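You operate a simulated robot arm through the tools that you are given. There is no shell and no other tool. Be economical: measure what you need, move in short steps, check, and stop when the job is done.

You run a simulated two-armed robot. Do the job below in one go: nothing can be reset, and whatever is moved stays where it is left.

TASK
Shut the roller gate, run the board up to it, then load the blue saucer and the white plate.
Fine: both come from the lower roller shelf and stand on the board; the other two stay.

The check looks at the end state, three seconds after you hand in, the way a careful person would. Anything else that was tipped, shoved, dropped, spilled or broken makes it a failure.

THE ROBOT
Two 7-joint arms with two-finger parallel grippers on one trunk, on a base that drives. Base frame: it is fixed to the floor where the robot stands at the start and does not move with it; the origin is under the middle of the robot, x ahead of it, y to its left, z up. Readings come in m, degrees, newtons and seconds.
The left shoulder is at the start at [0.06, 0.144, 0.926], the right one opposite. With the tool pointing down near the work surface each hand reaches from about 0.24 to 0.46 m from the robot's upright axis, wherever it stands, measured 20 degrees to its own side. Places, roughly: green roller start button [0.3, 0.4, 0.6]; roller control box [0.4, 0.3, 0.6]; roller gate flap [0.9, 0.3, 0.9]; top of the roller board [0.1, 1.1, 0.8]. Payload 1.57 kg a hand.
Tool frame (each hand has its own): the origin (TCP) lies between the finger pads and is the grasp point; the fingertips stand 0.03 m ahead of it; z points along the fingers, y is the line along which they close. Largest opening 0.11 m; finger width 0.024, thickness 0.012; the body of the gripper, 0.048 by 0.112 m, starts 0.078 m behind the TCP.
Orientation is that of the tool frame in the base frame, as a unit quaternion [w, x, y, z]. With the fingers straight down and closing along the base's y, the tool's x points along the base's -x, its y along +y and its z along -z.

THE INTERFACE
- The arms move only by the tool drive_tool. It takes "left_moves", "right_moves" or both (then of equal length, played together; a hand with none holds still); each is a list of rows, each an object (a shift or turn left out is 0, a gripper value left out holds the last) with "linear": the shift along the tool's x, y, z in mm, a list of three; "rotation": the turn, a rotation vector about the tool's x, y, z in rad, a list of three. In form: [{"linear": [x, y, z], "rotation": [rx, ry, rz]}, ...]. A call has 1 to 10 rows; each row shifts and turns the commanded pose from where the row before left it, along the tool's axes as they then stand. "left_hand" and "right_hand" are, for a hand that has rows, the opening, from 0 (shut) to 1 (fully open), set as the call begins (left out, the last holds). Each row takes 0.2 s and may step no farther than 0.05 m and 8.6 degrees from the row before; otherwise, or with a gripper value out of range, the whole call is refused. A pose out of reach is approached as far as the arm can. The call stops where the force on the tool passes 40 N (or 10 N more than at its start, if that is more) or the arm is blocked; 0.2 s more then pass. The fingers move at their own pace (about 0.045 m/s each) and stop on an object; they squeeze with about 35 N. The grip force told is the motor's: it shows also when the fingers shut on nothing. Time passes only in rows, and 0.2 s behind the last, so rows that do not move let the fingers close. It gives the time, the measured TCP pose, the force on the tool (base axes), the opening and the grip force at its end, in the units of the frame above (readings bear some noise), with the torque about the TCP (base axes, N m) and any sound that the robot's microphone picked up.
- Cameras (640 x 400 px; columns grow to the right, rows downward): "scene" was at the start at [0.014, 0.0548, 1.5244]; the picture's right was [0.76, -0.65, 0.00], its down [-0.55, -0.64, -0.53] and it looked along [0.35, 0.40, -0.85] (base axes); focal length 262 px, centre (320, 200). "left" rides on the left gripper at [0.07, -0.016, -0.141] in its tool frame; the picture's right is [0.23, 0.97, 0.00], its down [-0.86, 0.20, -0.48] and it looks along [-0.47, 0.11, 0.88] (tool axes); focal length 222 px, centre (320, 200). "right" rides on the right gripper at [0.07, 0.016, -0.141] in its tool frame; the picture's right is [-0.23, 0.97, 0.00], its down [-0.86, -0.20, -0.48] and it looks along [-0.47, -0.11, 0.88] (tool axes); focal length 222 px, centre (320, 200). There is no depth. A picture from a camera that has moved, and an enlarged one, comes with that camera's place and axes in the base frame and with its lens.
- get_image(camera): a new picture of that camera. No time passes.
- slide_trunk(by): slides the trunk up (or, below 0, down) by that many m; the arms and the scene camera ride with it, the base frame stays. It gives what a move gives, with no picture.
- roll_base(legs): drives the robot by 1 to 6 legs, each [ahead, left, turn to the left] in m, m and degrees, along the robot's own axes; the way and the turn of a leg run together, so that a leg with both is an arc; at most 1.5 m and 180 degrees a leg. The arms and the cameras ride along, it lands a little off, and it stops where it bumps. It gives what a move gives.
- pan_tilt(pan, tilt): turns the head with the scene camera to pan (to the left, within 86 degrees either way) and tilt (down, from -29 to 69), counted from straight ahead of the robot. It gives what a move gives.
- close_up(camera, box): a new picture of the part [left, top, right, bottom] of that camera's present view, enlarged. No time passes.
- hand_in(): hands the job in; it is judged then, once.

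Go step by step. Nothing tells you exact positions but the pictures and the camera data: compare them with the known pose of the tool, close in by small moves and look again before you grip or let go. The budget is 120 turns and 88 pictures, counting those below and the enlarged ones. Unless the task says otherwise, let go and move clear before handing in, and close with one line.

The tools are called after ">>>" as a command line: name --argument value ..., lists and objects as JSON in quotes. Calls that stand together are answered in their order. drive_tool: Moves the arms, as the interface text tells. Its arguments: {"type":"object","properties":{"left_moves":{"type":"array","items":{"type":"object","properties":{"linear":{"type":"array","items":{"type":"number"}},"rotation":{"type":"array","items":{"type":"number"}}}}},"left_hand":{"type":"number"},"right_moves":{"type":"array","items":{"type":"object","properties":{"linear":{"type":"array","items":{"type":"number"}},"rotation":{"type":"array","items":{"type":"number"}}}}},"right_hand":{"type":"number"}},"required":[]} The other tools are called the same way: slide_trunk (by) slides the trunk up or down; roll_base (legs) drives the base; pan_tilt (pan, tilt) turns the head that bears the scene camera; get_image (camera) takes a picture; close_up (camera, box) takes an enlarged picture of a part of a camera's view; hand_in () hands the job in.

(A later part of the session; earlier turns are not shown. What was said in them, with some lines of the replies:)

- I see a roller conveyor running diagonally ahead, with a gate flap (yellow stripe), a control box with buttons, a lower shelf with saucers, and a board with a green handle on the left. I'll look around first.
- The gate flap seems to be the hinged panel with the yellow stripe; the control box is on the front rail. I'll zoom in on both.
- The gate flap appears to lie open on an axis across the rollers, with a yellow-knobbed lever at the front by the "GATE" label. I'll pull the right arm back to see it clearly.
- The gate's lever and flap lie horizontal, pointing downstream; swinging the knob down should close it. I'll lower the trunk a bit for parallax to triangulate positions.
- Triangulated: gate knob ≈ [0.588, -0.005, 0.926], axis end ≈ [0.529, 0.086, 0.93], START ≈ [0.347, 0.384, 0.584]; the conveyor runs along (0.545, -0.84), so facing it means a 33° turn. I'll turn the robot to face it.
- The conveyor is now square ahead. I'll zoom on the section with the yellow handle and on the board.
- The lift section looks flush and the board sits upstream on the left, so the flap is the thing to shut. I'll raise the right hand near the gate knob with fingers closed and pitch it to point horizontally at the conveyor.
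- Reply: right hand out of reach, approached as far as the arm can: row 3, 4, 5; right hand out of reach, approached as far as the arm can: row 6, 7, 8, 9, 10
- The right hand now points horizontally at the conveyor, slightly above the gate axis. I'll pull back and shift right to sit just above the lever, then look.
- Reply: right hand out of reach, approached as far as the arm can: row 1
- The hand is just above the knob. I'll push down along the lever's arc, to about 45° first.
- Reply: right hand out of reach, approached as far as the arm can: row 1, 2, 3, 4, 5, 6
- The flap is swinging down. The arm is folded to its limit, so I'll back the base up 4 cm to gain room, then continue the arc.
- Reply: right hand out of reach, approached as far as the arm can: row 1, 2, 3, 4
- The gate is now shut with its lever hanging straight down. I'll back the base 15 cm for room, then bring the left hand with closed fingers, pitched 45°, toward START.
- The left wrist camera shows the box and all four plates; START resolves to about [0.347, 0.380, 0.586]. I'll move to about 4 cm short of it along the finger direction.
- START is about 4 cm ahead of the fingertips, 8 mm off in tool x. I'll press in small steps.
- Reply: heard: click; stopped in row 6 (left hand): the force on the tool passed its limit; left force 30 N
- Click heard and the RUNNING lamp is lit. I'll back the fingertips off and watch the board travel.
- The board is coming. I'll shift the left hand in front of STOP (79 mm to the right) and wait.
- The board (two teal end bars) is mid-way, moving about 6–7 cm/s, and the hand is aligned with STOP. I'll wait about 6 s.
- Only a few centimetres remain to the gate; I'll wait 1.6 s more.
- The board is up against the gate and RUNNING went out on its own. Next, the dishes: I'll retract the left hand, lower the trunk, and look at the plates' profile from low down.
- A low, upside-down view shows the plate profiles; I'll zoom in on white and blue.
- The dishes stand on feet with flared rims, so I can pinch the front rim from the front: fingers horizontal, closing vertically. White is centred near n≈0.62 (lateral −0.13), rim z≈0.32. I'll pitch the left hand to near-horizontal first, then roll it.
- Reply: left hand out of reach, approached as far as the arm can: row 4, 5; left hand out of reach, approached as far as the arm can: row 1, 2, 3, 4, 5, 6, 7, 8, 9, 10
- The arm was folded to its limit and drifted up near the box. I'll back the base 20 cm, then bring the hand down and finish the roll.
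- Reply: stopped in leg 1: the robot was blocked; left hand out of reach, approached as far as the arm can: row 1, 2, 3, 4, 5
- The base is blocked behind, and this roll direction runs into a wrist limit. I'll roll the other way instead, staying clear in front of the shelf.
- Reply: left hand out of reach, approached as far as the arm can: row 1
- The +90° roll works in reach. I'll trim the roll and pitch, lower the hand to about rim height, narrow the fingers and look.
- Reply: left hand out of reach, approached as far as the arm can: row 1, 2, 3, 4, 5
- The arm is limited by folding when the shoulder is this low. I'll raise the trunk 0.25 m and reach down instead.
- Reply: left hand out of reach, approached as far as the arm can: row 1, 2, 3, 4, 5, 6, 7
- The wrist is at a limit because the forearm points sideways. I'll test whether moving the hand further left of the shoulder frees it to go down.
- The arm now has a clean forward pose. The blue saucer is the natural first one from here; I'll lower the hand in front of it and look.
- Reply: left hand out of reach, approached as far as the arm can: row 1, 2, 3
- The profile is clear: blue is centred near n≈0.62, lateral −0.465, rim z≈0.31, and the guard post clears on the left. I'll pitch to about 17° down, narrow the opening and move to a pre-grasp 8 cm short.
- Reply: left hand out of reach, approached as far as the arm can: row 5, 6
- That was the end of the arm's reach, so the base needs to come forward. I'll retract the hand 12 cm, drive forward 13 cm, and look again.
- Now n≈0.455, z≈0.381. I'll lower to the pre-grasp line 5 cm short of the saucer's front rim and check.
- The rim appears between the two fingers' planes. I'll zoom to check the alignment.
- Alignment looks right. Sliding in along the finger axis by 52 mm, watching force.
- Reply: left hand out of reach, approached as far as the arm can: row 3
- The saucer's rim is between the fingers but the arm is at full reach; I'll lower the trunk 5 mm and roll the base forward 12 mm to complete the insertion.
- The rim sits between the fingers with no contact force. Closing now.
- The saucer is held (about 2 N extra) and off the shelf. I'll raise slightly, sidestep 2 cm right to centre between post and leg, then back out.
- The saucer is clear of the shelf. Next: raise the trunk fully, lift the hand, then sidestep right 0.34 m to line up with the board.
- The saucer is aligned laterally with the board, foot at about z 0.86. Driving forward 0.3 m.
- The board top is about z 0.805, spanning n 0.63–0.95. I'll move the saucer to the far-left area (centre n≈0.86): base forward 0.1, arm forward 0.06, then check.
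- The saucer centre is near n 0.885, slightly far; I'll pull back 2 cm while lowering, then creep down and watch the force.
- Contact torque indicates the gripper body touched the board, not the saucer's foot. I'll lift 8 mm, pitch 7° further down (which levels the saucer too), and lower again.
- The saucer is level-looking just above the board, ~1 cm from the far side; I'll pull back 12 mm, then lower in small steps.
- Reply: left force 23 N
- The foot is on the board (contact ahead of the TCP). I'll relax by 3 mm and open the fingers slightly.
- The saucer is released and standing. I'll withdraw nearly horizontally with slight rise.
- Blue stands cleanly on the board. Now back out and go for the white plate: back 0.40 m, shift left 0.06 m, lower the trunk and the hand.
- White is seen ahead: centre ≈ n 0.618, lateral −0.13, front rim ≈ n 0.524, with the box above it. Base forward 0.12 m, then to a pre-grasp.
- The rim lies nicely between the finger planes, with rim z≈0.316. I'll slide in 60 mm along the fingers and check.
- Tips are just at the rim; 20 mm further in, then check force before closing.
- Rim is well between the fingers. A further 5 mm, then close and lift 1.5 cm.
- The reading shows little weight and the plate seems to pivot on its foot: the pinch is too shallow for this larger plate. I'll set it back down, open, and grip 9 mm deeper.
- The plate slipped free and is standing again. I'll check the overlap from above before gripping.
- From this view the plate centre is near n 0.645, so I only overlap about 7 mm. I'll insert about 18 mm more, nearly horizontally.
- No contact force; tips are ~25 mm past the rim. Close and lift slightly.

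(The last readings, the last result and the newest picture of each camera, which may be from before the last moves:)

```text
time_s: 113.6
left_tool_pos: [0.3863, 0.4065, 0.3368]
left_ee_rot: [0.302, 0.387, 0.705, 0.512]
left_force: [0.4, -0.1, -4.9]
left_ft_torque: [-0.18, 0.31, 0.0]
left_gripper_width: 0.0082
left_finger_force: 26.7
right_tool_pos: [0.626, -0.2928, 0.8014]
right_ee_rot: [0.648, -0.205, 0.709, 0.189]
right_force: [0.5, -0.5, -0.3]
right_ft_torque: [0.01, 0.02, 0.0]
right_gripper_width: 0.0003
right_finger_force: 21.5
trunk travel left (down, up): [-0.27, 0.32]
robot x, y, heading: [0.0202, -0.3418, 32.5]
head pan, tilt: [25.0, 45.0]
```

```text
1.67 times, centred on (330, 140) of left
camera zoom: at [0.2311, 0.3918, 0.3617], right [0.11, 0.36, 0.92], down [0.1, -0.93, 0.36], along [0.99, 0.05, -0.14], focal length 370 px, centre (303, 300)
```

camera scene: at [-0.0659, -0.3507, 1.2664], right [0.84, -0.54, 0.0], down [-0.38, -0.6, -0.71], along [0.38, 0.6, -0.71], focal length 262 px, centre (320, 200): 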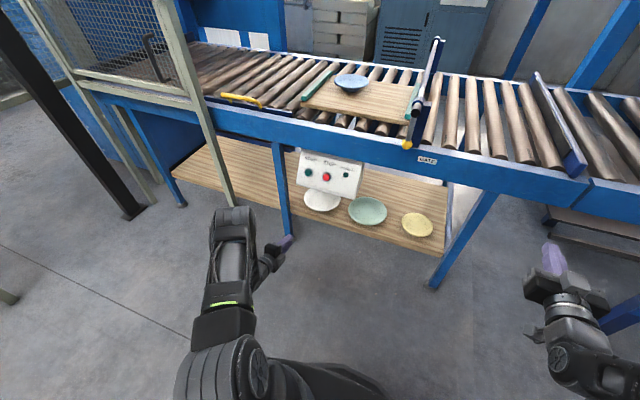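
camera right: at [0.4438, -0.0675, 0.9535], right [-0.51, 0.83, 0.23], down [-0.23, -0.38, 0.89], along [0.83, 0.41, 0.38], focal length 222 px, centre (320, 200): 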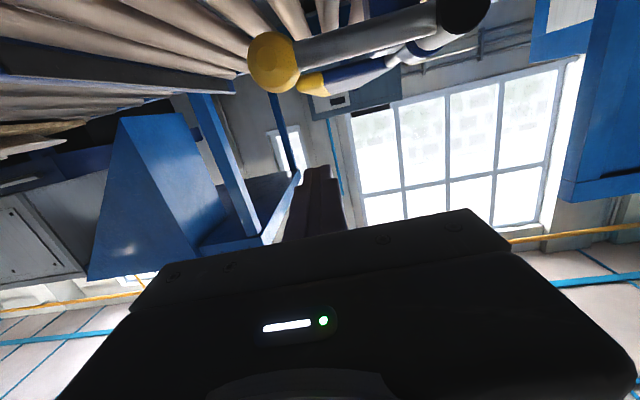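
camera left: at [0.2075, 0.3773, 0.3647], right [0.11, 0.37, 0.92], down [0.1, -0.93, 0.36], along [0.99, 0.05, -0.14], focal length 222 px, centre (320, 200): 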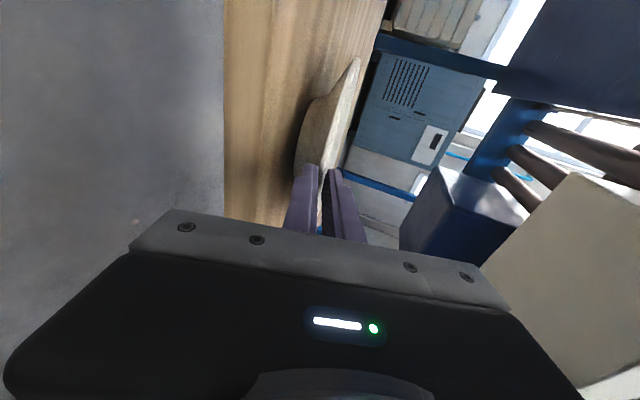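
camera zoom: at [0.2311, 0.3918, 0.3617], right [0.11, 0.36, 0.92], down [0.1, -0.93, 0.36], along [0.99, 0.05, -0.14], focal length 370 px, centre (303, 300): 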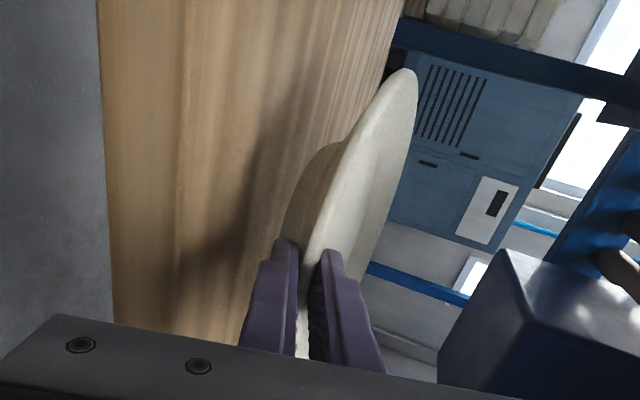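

The white plate is held (about 4.5 N) and lifted. Back out straight, retracting the arm so its far edge clears the control box before raising.

>>> slide_trunk --by 0.01

>>> roll_base --legs '[[-0.145, 0, 0]]'

>>> drive_tool --left_moves '[{"linear": [0, -8, -37]}, {"linear": [0, -8, -37]}, {"linear": [0, -8, -37]}, {"linear": [0, -8, -37]}]'

>>> get_image --camera "scene"

```text
time_s: 114.2
left_tool_pos: [0.3876, 0.4055, 0.3471]
left_ee_rot: [0.301, 0.387, 0.705, 0.513]
left_force: [-1.0, 0.1, -4.3]
left_ft_torque: [-0.21, 0.28, 0.0]
left_gripper_width: 0.0086
left_finger_force: 26.5
right_tool_pos: [0.6268, -0.2921, 0.8114]
right_ee_rot: [0.648, -0.205, 0.709, 0.188]
right_force: [0.1, 0.3, 0.7]
right_ft_torque: [-0.03, -0.01, 0.0]
right_gripper_width: 0.0001
right_finger_force: 21.2
trunk travel left (down, up): [-0.28, 0.31]
robot x, y, heading: [0.0166, -0.3394, 32.7]
head pan, tilt: [25.0, 45.0]
```

```text
time_s: 115.7
left_tool_pos: [0.2738, 0.3339, 0.3457]
left_ee_rot: [0.3, 0.386, 0.706, 0.512]
left_force: [0.3, 0.3, -3.5]
left_ft_torque: [-0.16, 0.29, -0.03]
left_gripper_width: 0.0085
left_finger_force: 27.4
right_tool_pos: [0.5153, -0.3634, 0.8131]
right_ee_rot: [0.649, -0.205, 0.708, 0.189]
right_force: [0.0, 0.4, -1.0]
right_ft_torque: [0.02, 0.01, 0.01]
right_gripper_width: 0.0
right_finger_force: 21.2
trunk travel left (down, up): [-0.28, 0.31]
robot x, y, heading: [-0.0955, -0.413, 32.6]
head pan, tilt: [25.0, 45.0]
stopped in leg 1: the robot was blocked; the commanded pose is now the measured one
```

```text
time_s: 116.7
left_tool_pos: [0.1467, 0.2581, 0.3588]
left_ee_rot: [0.301, 0.387, 0.705, 0.513]
left_force: [0.7, -1.1, -3.8]
left_ft_torque: [-0.19, 0.29, -0.02]
left_gripper_width: 0.0082
left_finger_force: 27.2
right_tool_pos: [0.5151, -0.3634, 0.8121]
right_ee_rot: [0.649, -0.204, 0.708, 0.188]
right_force: [-0.2, -0.4, 0.0]
right_ft_torque: [-0.05, -0.01, 0.0]
right_gripper_width: 0.0
right_finger_force: 21.2
trunk travel left (down, up): [-0.28, 0.31]
robot x, y, heading: [-0.0929, -0.4107, 32.4]
head pan, tilt: [25.0, 45.0]
```

```text
6 pictures are left
camera scene: at [-0.0775, -0.3576, 1.2963], right [0.84, -0.54, 0.0], down [-0.38, -0.6, -0.71], along [0.38, 0.6, -0.71], focal length 262 px, centre (320, 200)
```

scene: 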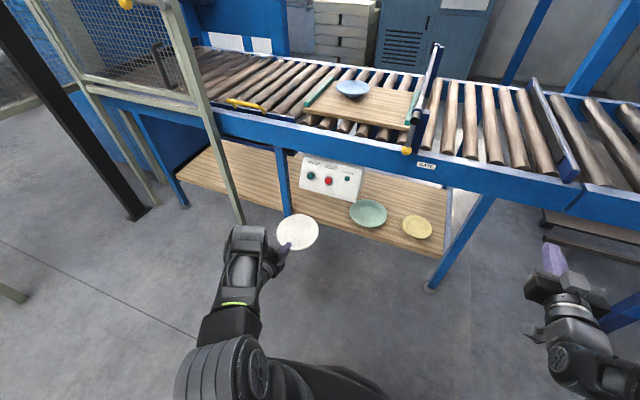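

The plate is out, with its far edge about 2 cm in front of the box. I'll retract a little more, then raise.

>>> drive_tool --left_moves '[{"linear": [0, -8, -28]}, {}]'

>>> slide_trunk --by 0.305

>>> drive_tool --left_moves '[{"linear": [0, 38, -11.5]}, {"linear": [0, 38, -11.5]}, {"linear": [0, 38, -11.5]}, {"linear": [0, 38, -11.5]}, {"linear": [0, 38, -11.5]}, {"linear": [0, 28, -8], "rotation": [0.06, 0, 0]}, {"rotation": [0.06, 0, 0]}]'

```text
time_s: 117.3
left_tool_pos: [0.1218, 0.2442, 0.3594]
left_ee_rot: [0.301, 0.387, 0.704, 0.514]
left_force: [-0.6, 0.1, -2.9]
left_ft_torque: [-0.18, 0.32, 0.01]
left_gripper_width: 0.0083
left_finger_force: 27.2
right_tool_pos: [0.516, -0.3645, 0.812]
right_ee_rot: [0.649, -0.204, 0.708, 0.188]
right_force: [-0.4, 0.4, 0.4]
right_ft_torque: [0.01, 0.01, 0.02]
right_gripper_width: 0.0
right_finger_force: 21.8
trunk travel left (down, up): [-0.28, 0.31]
robot x, y, heading: [-0.0925, -0.4155, 32.8]
head pan, tilt: [25.0, 45.0]
```

```text
time_s: 120.3
left_tool_pos: [0.1217, 0.2428, 0.665]
left_ee_rot: [0.302, 0.386, 0.705, 0.513]
left_force: [-0.3, -1.0, -2.8]
left_ft_torque: [-0.18, 0.29, 0.0]
left_gripper_width: 0.0082
left_finger_force: 26.9
right_tool_pos: [0.516, -0.3632, 1.1172]
right_ee_rot: [0.649, -0.205, 0.708, 0.189]
right_force: [-0.9, 0.0, 0.3]
right_ft_torque: [-0.02, -0.01, -0.02]
right_gripper_width: 0.0
right_finger_force: 21.6
trunk travel left (down, up): [-0.585, 0.005]
robot x, y, heading: [-0.0931, -0.4118, 32.7]
head pan, tilt: [25.0, 45.0]
```

```text
time_s: 121.9
left_tool_pos: [0.1192, 0.2474, 0.893]
left_ee_rot: [0.277, 0.405, 0.735, 0.468]
left_force: [-0.3, 0.9, -3.4]
left_ft_torque: [-0.17, 0.3, 0.0]
left_gripper_width: 0.0085
left_finger_force: 27.4
right_tool_pos: [0.5158, -0.3627, 1.117]
right_ee_rot: [0.649, -0.205, 0.708, 0.189]
right_force: [0.1, 0.6, -0.1]
right_ft_torque: [-0.03, 0.03, -0.02]
right_gripper_width: 0.0001
right_finger_force: 21.4
trunk travel left (down, up): [-0.585, 0.005]
robot x, y, heading: [-0.0984, -0.4102, 32.6]
head pan, tilt: [25.0, 45.0]
```

The plate is raised with pitch for levelling. Sidestep right 0.207 m, then forward 0.28 m, and check.

>>> roll_base --legs '[[0.03, -0.207, 0], [0.25, 0, 0]]'

>>> close_up --camera "scene" --box '[180, 110, 440, 280]'

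```text
time_s: 125.0
left_tool_pos: [0.4725, 0.2224, 0.8916]
left_ee_rot: [0.277, 0.405, 0.735, 0.468]
left_force: [-0.3, 0.5, -3.4]
left_ft_torque: [-0.19, 0.32, 0.0]
left_gripper_width: 0.0084
left_finger_force: 26.9
right_tool_pos: [0.8679, -0.3887, 1.1163]
right_ee_rot: [0.649, -0.204, 0.709, 0.187]
right_force: [0.6, 0.4, -0.6]
right_ft_torque: [0.01, -0.01, 0.0]
right_gripper_width: 0.0
right_finger_force: 21.2
trunk travel left (down, up): [-0.585, 0.005]
robot x, y, heading: [0.2551, -0.4399, 32.6]
head pan, tilt: [25.0, 45.0]
```

```text
2.35 times, centred on (310, 195) of scene
camera zoom: at [0.2736, -0.3823, 1.6013], right [0.84, -0.54, 0.0], down [-0.38, -0.6, -0.71], along [0.38, 0.6, -0.71], focal length 616 px, centre (344, 212)
```

zoom: 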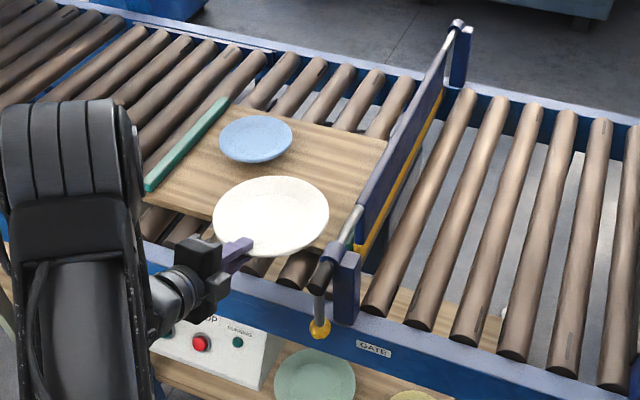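

White is centred near n 0.616, lateral 0.066; blue at (0.826, −0.09). Forward 0.10 m, then lower to just above contact.

>>> roll_base --legs '[[0.1, 0, 0]]'

>>> drive_tool --left_moves '[{"linear": [0, -11, 5]}, {"linear": [0, -9, 4]}, {"linear": [0, -4, 1.8]}, {}]'

>>> close_up --camera "scene" --box '[200, 140, 400, 270]'

```text
time_s: 126.1
left_tool_pos: [0.5571, 0.2746, 0.8912]
left_ee_rot: [0.278, 0.406, 0.734, 0.469]
left_force: [0.5, 0.6, -4.0]
left_ft_torque: [-0.17, 0.34, 0.0]
left_gripper_width: 0.0086
left_finger_force: 26.9
right_tool_pos: [0.9491, -0.3387, 1.1172]
right_ee_rot: [0.648, -0.204, 0.709, 0.187]
right_force: [0.3, 0.1, 0.8]
right_ft_torque: [-0.02, -0.01, -0.02]
right_gripper_width: 0.0
right_finger_force: 21.4
trunk travel left (down, up): [-0.585, 0.005]
robot x, y, heading: [0.3368, -0.3854, 32.7]
head pan, tilt: [25.0, 45.0]
```

```text
time_s: 127.1
left_tool_pos: [0.5569, 0.2752, 0.8656]
left_ee_rot: [0.278, 0.405, 0.733, 0.469]
left_force: [-0.2, -0.6, -3.5]
left_ft_torque: [-0.17, 0.3, -0.01]
left_gripper_width: 0.0086
left_finger_force: 27.2
right_tool_pos: [0.949, -0.3389, 1.1174]
right_ee_rot: [0.649, -0.204, 0.708, 0.188]
right_force: [-0.7, 0.5, 0.5]
right_ft_torque: [0.0, -0.01, 0.02]
right_gripper_width: 0.0001
right_finger_force: 21.1
trunk travel left (down, up): [-0.585, 0.005]
robot x, y, heading: [0.3405, -0.382, 32.1]
head pan, tilt: [25.0, 45.0]
```

```text
3.08 times, centred on (300, 205) of scene
camera zoom: at [0.3559, -0.3304, 1.6013], right [0.84, -0.54, 0.0], down [-0.38, -0.59, -0.71], along [0.38, 0.59, -0.71], focal length 805 px, centre (382, 185)
```

zoom: 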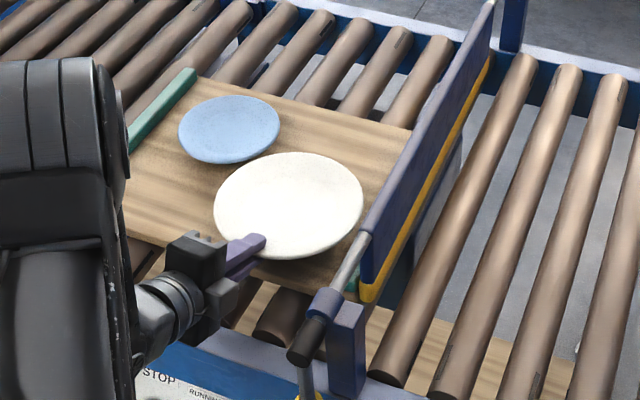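

There's room toward blue and the gate side is close, so I'll shift 12 mm left, then lower in small steps until the foot touches.

>>> drive_tool --left_moves '[{"linear": [12, 0, 0]}, {"linear": [0, -4, 1.8]}, {}]'

>>> drive_tool --left_moves '[{"linear": [0, -2.7, 1.2]}, {}]'

>>> drive_tool --left_moves '[{"linear": [0, -2.7, 1.2]}, {}]'

```text
time_s: 127.9
left_tool_pos: [0.5504, 0.2834, 0.862]
left_ee_rot: [0.279, 0.405, 0.734, 0.469]
left_force: [0.1, 0.1, -4.3]
left_ft_torque: [-0.17, 0.32, -0.02]
left_gripper_width: 0.0087
left_finger_force: 26.6
right_tool_pos: [0.9485, -0.3384, 1.1176]
right_ee_rot: [0.649, -0.203, 0.708, 0.187]
right_force: [0.6, 0.7, 0.2]
right_ft_torque: [0.01, 0.0, -0.02]
right_gripper_width: 0.0001
right_finger_force: 21.5
trunk travel left (down, up): [-0.585, 0.005]
robot x, y, heading: [0.3381, -0.3815, 32.3]
head pan, tilt: [25.0, 45.0]
```

```text
time_s: 128.5
left_tool_pos: [0.5508, 0.2823, 0.8584]
left_ee_rot: [0.279, 0.405, 0.733, 0.469]
left_force: [0.5, -0.1, -3.5]
left_ft_torque: [-0.21, 0.31, -0.02]
left_gripper_width: 0.0084
left_finger_force: 26.9
right_tool_pos: [0.9487, -0.3393, 1.1169]
right_ee_rot: [0.649, -0.204, 0.709, 0.187]
right_force: [-0.1, 0.1, -0.2]
right_ft_torque: [0.0, -0.01, 0.01]
right_gripper_width: 0.0
right_finger_force: 21.1
trunk travel left (down, up): [-0.585, 0.005]
robot x, y, heading: [0.3371, -0.3841, 32.5]
head pan, tilt: [25.0, 45.0]
```

```text
time_s: 129.1
left_tool_pos: [0.5496, 0.2833, 0.8561]
left_ee_rot: [0.278, 0.406, 0.733, 0.47]
left_force: [-0.8, -1.1, 0.0]
left_ft_torque: [0.12, 0.04, 0.0]
left_gripper_width: 0.0082
left_finger_force: 27.1
right_tool_pos: [0.949, -0.3394, 1.117]
right_ee_rot: [0.649, -0.204, 0.708, 0.188]
right_force: [-0.7, -0.9, 0.3]
right_ft_torque: [-0.01, -0.03, 0.03]
right_gripper_width: 0.0
right_finger_force: 21.6
trunk travel left (down, up): [-0.585, 0.005]
robot x, y, heading: [0.3418, -0.3844, 32.3]
head pan, tilt: [25.0, 45.0]
```

The foot has touched near the plate centre. One more small step to seat it, then open.

>>> drive_tool --left_moves '[{"linear": [0, -2.2, 1.0]}, {}]'

>>> drive_tool --left_moves '[{}, {}, {}]' --left_hand 0.2

>>> close_up --camera "left" --box '[220, 40, 420, 240]'

```text
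time_s: 129.7
left_tool_pos: [0.5506, 0.2844, 0.8554]
left_ee_rot: [0.278, 0.406, 0.732, 0.471]
left_force: [-3.0, -0.6, 8.9]
left_ft_torque: [0.57, -0.05, 0.11]
left_gripper_width: 0.0083
left_finger_force: 27.2
right_tool_pos: [0.9479, -0.3399, 1.1181]
right_ee_rot: [0.65, -0.204, 0.708, 0.188]
right_force: [-0.1, -0.2, 0.4]
right_ft_torque: [0.0, 0.01, 0.0]
right_gripper_width: 0.0001
right_finger_force: 20.8
trunk travel left (down, up): [-0.585, 0.005]
robot x, y, heading: [0.3376, -0.3871, 32.3]
head pan, tilt: [25.0, 45.0]
```

```text
time_s: 130.5
left_tool_pos: [0.5505, 0.2837, 0.8527]
left_ee_rot: [0.279, 0.406, 0.733, 0.469]
left_force: [0.7, -0.4, 1.2]
left_ft_torque: [0.03, -0.01, 0.03]
left_gripper_width: 0.022
left_finger_force: 0.0
right_tool_pos: [0.9488, -0.3397, 1.1189]
right_ee_rot: [0.649, -0.204, 0.709, 0.188]
right_force: [0.2, 0.3, -0.2]
right_ft_torque: [-0.01, -0.06, 0.02]
right_gripper_width: 0.0
right_finger_force: 21.4
trunk travel left (down, up): [-0.585, 0.005]
robot x, y, heading: [0.34, -0.3829, 32.4]
head pan, tilt: [25.0, 45.0]
```

```text
2.00 times, centred on (320, 140) of left
camera zoom: at [0.3977, 0.2734, 0.8945], right [0.21, 0.42, 0.88], down [0.13, -0.91, 0.4], along [0.97, 0.03, -0.24], focal length 444 px, centre (320, 320)
```

zoom: 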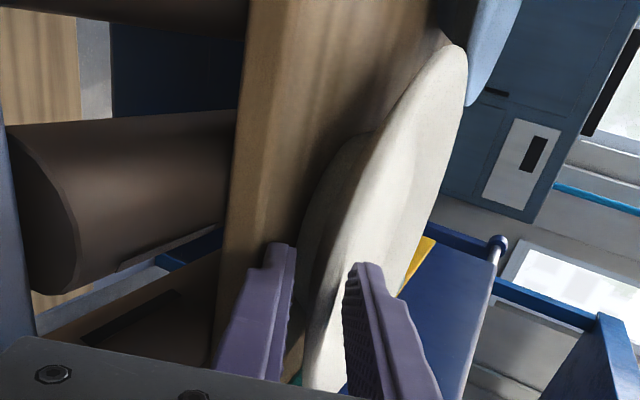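

White is standing free between the open fingers. Withdraw as before.

>>> drive_tool --left_moves '[{"linear": [0, -2, -10]}, {"linear": [0, -2, -10]}, {"linear": [0, -2, -12]}, {"linear": [0, -2, -20]}, {"linear": [0, 5, -30]}, {"linear": [0, 10, -35]}]'

>>> roll_base --legs '[[-0.25, 0, 0]]'

>>> get_image --camera "scene"

```text
time_s: 131.9
left_tool_pos: [0.4607, 0.2307, 0.9072]
left_ee_rot: [0.278, 0.406, 0.733, 0.468]
left_force: [0.7, 0.4, 0.0]
left_ft_torque: [0.03, 0.01, 0.0]
left_gripper_width: 0.0218
left_finger_force: 0.0
right_tool_pos: [0.9489, -0.3393, 1.1171]
right_ee_rot: [0.65, -0.202, 0.708, 0.187]
right_force: [-0.7, 0.1, -0.5]
right_ft_torque: [0.01, 0.0, 0.01]
right_gripper_width: 0.0
right_finger_force: 21.1
trunk travel left (down, up): [-0.585, 0.005]
robot x, y, heading: [0.3379, -0.3858, 32.2]
head pan, tilt: [25.0, 45.0]
```

```text
time_s: 133.8
left_tool_pos: [0.2474, 0.0965, 0.9073]
left_ee_rot: [0.278, 0.405, 0.733, 0.47]
left_force: [-0.6, 0.1, -0.1]
left_ft_torque: [0.02, -0.02, 0.02]
left_gripper_width: 0.022
left_finger_force: 0.0
right_tool_pos: [0.737, -0.4729, 1.1173]
right_ee_rot: [0.65, -0.203, 0.708, 0.188]
right_force: [-1.0, -1.0, 0.0]
right_ft_torque: [-0.02, -0.02, -0.02]
right_gripper_width: 0.0
right_finger_force: 21.6
trunk travel left (down, up): [-0.585, 0.005]
robot x, y, heading: [0.1248, -0.5205, 32.4]
head pan, tilt: [25.0, 45.0]
```

```text
2 pictures are left
camera scene: at [0.1426, -0.4654, 1.6014], right [0.84, -0.54, 0.0], down [-0.38, -0.59, -0.71], along [0.38, 0.6, -0.71], focal length 262 px, centre (320, 200)
```

scene: 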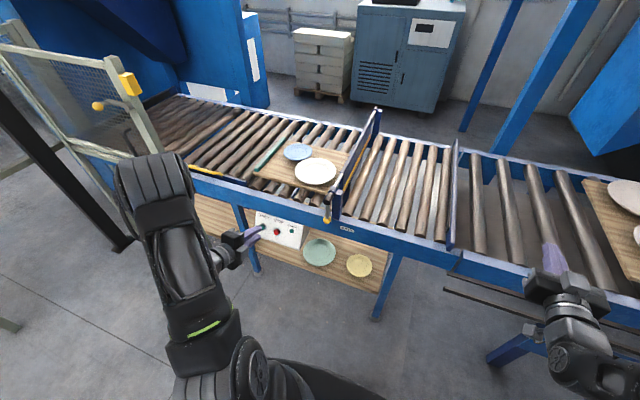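

>>> close_up --camera "scene" --box '[220, 100, 420, 290]'

```text
2.11 times, centred on (320, 195) of scene
camera zoom: at [0.1426, -0.4654, 1.6014], right [0.84, -0.54, 0.0], down [-0.38, -0.59, -0.71], along [0.38, 0.6, -0.71], focal length 551 px, centre (320, 210)
```

zoom: 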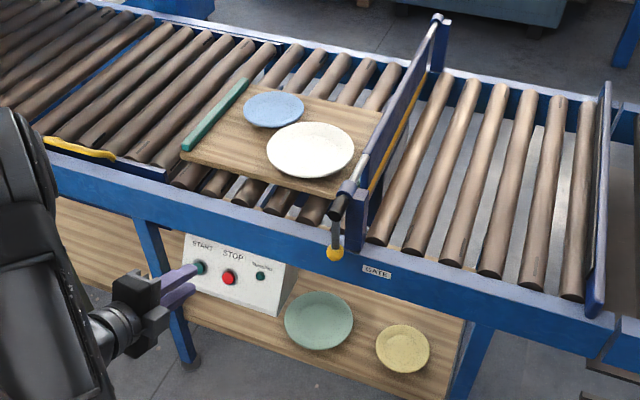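

The gate is shut, the board rests against it with blue and white standing flat, mint and yellow are untouched on the shelf, and both hands are clear. Handing in.

>>> hand_in

```text
The job is handed in.
```

I shut the roller gate and ran the board up to it. The blue saucer and the white plate both stand flat on the board, and the other two dishes stayed on the lower shelf. While reaching for the dishes, the base twice stopped against something behind the robot that I couldn't see, so I can't rule out that it was nudged. The white plate also slipped from my first grip and dropped about 2 cm at its front edge back onto the shelf; I saw no damage.
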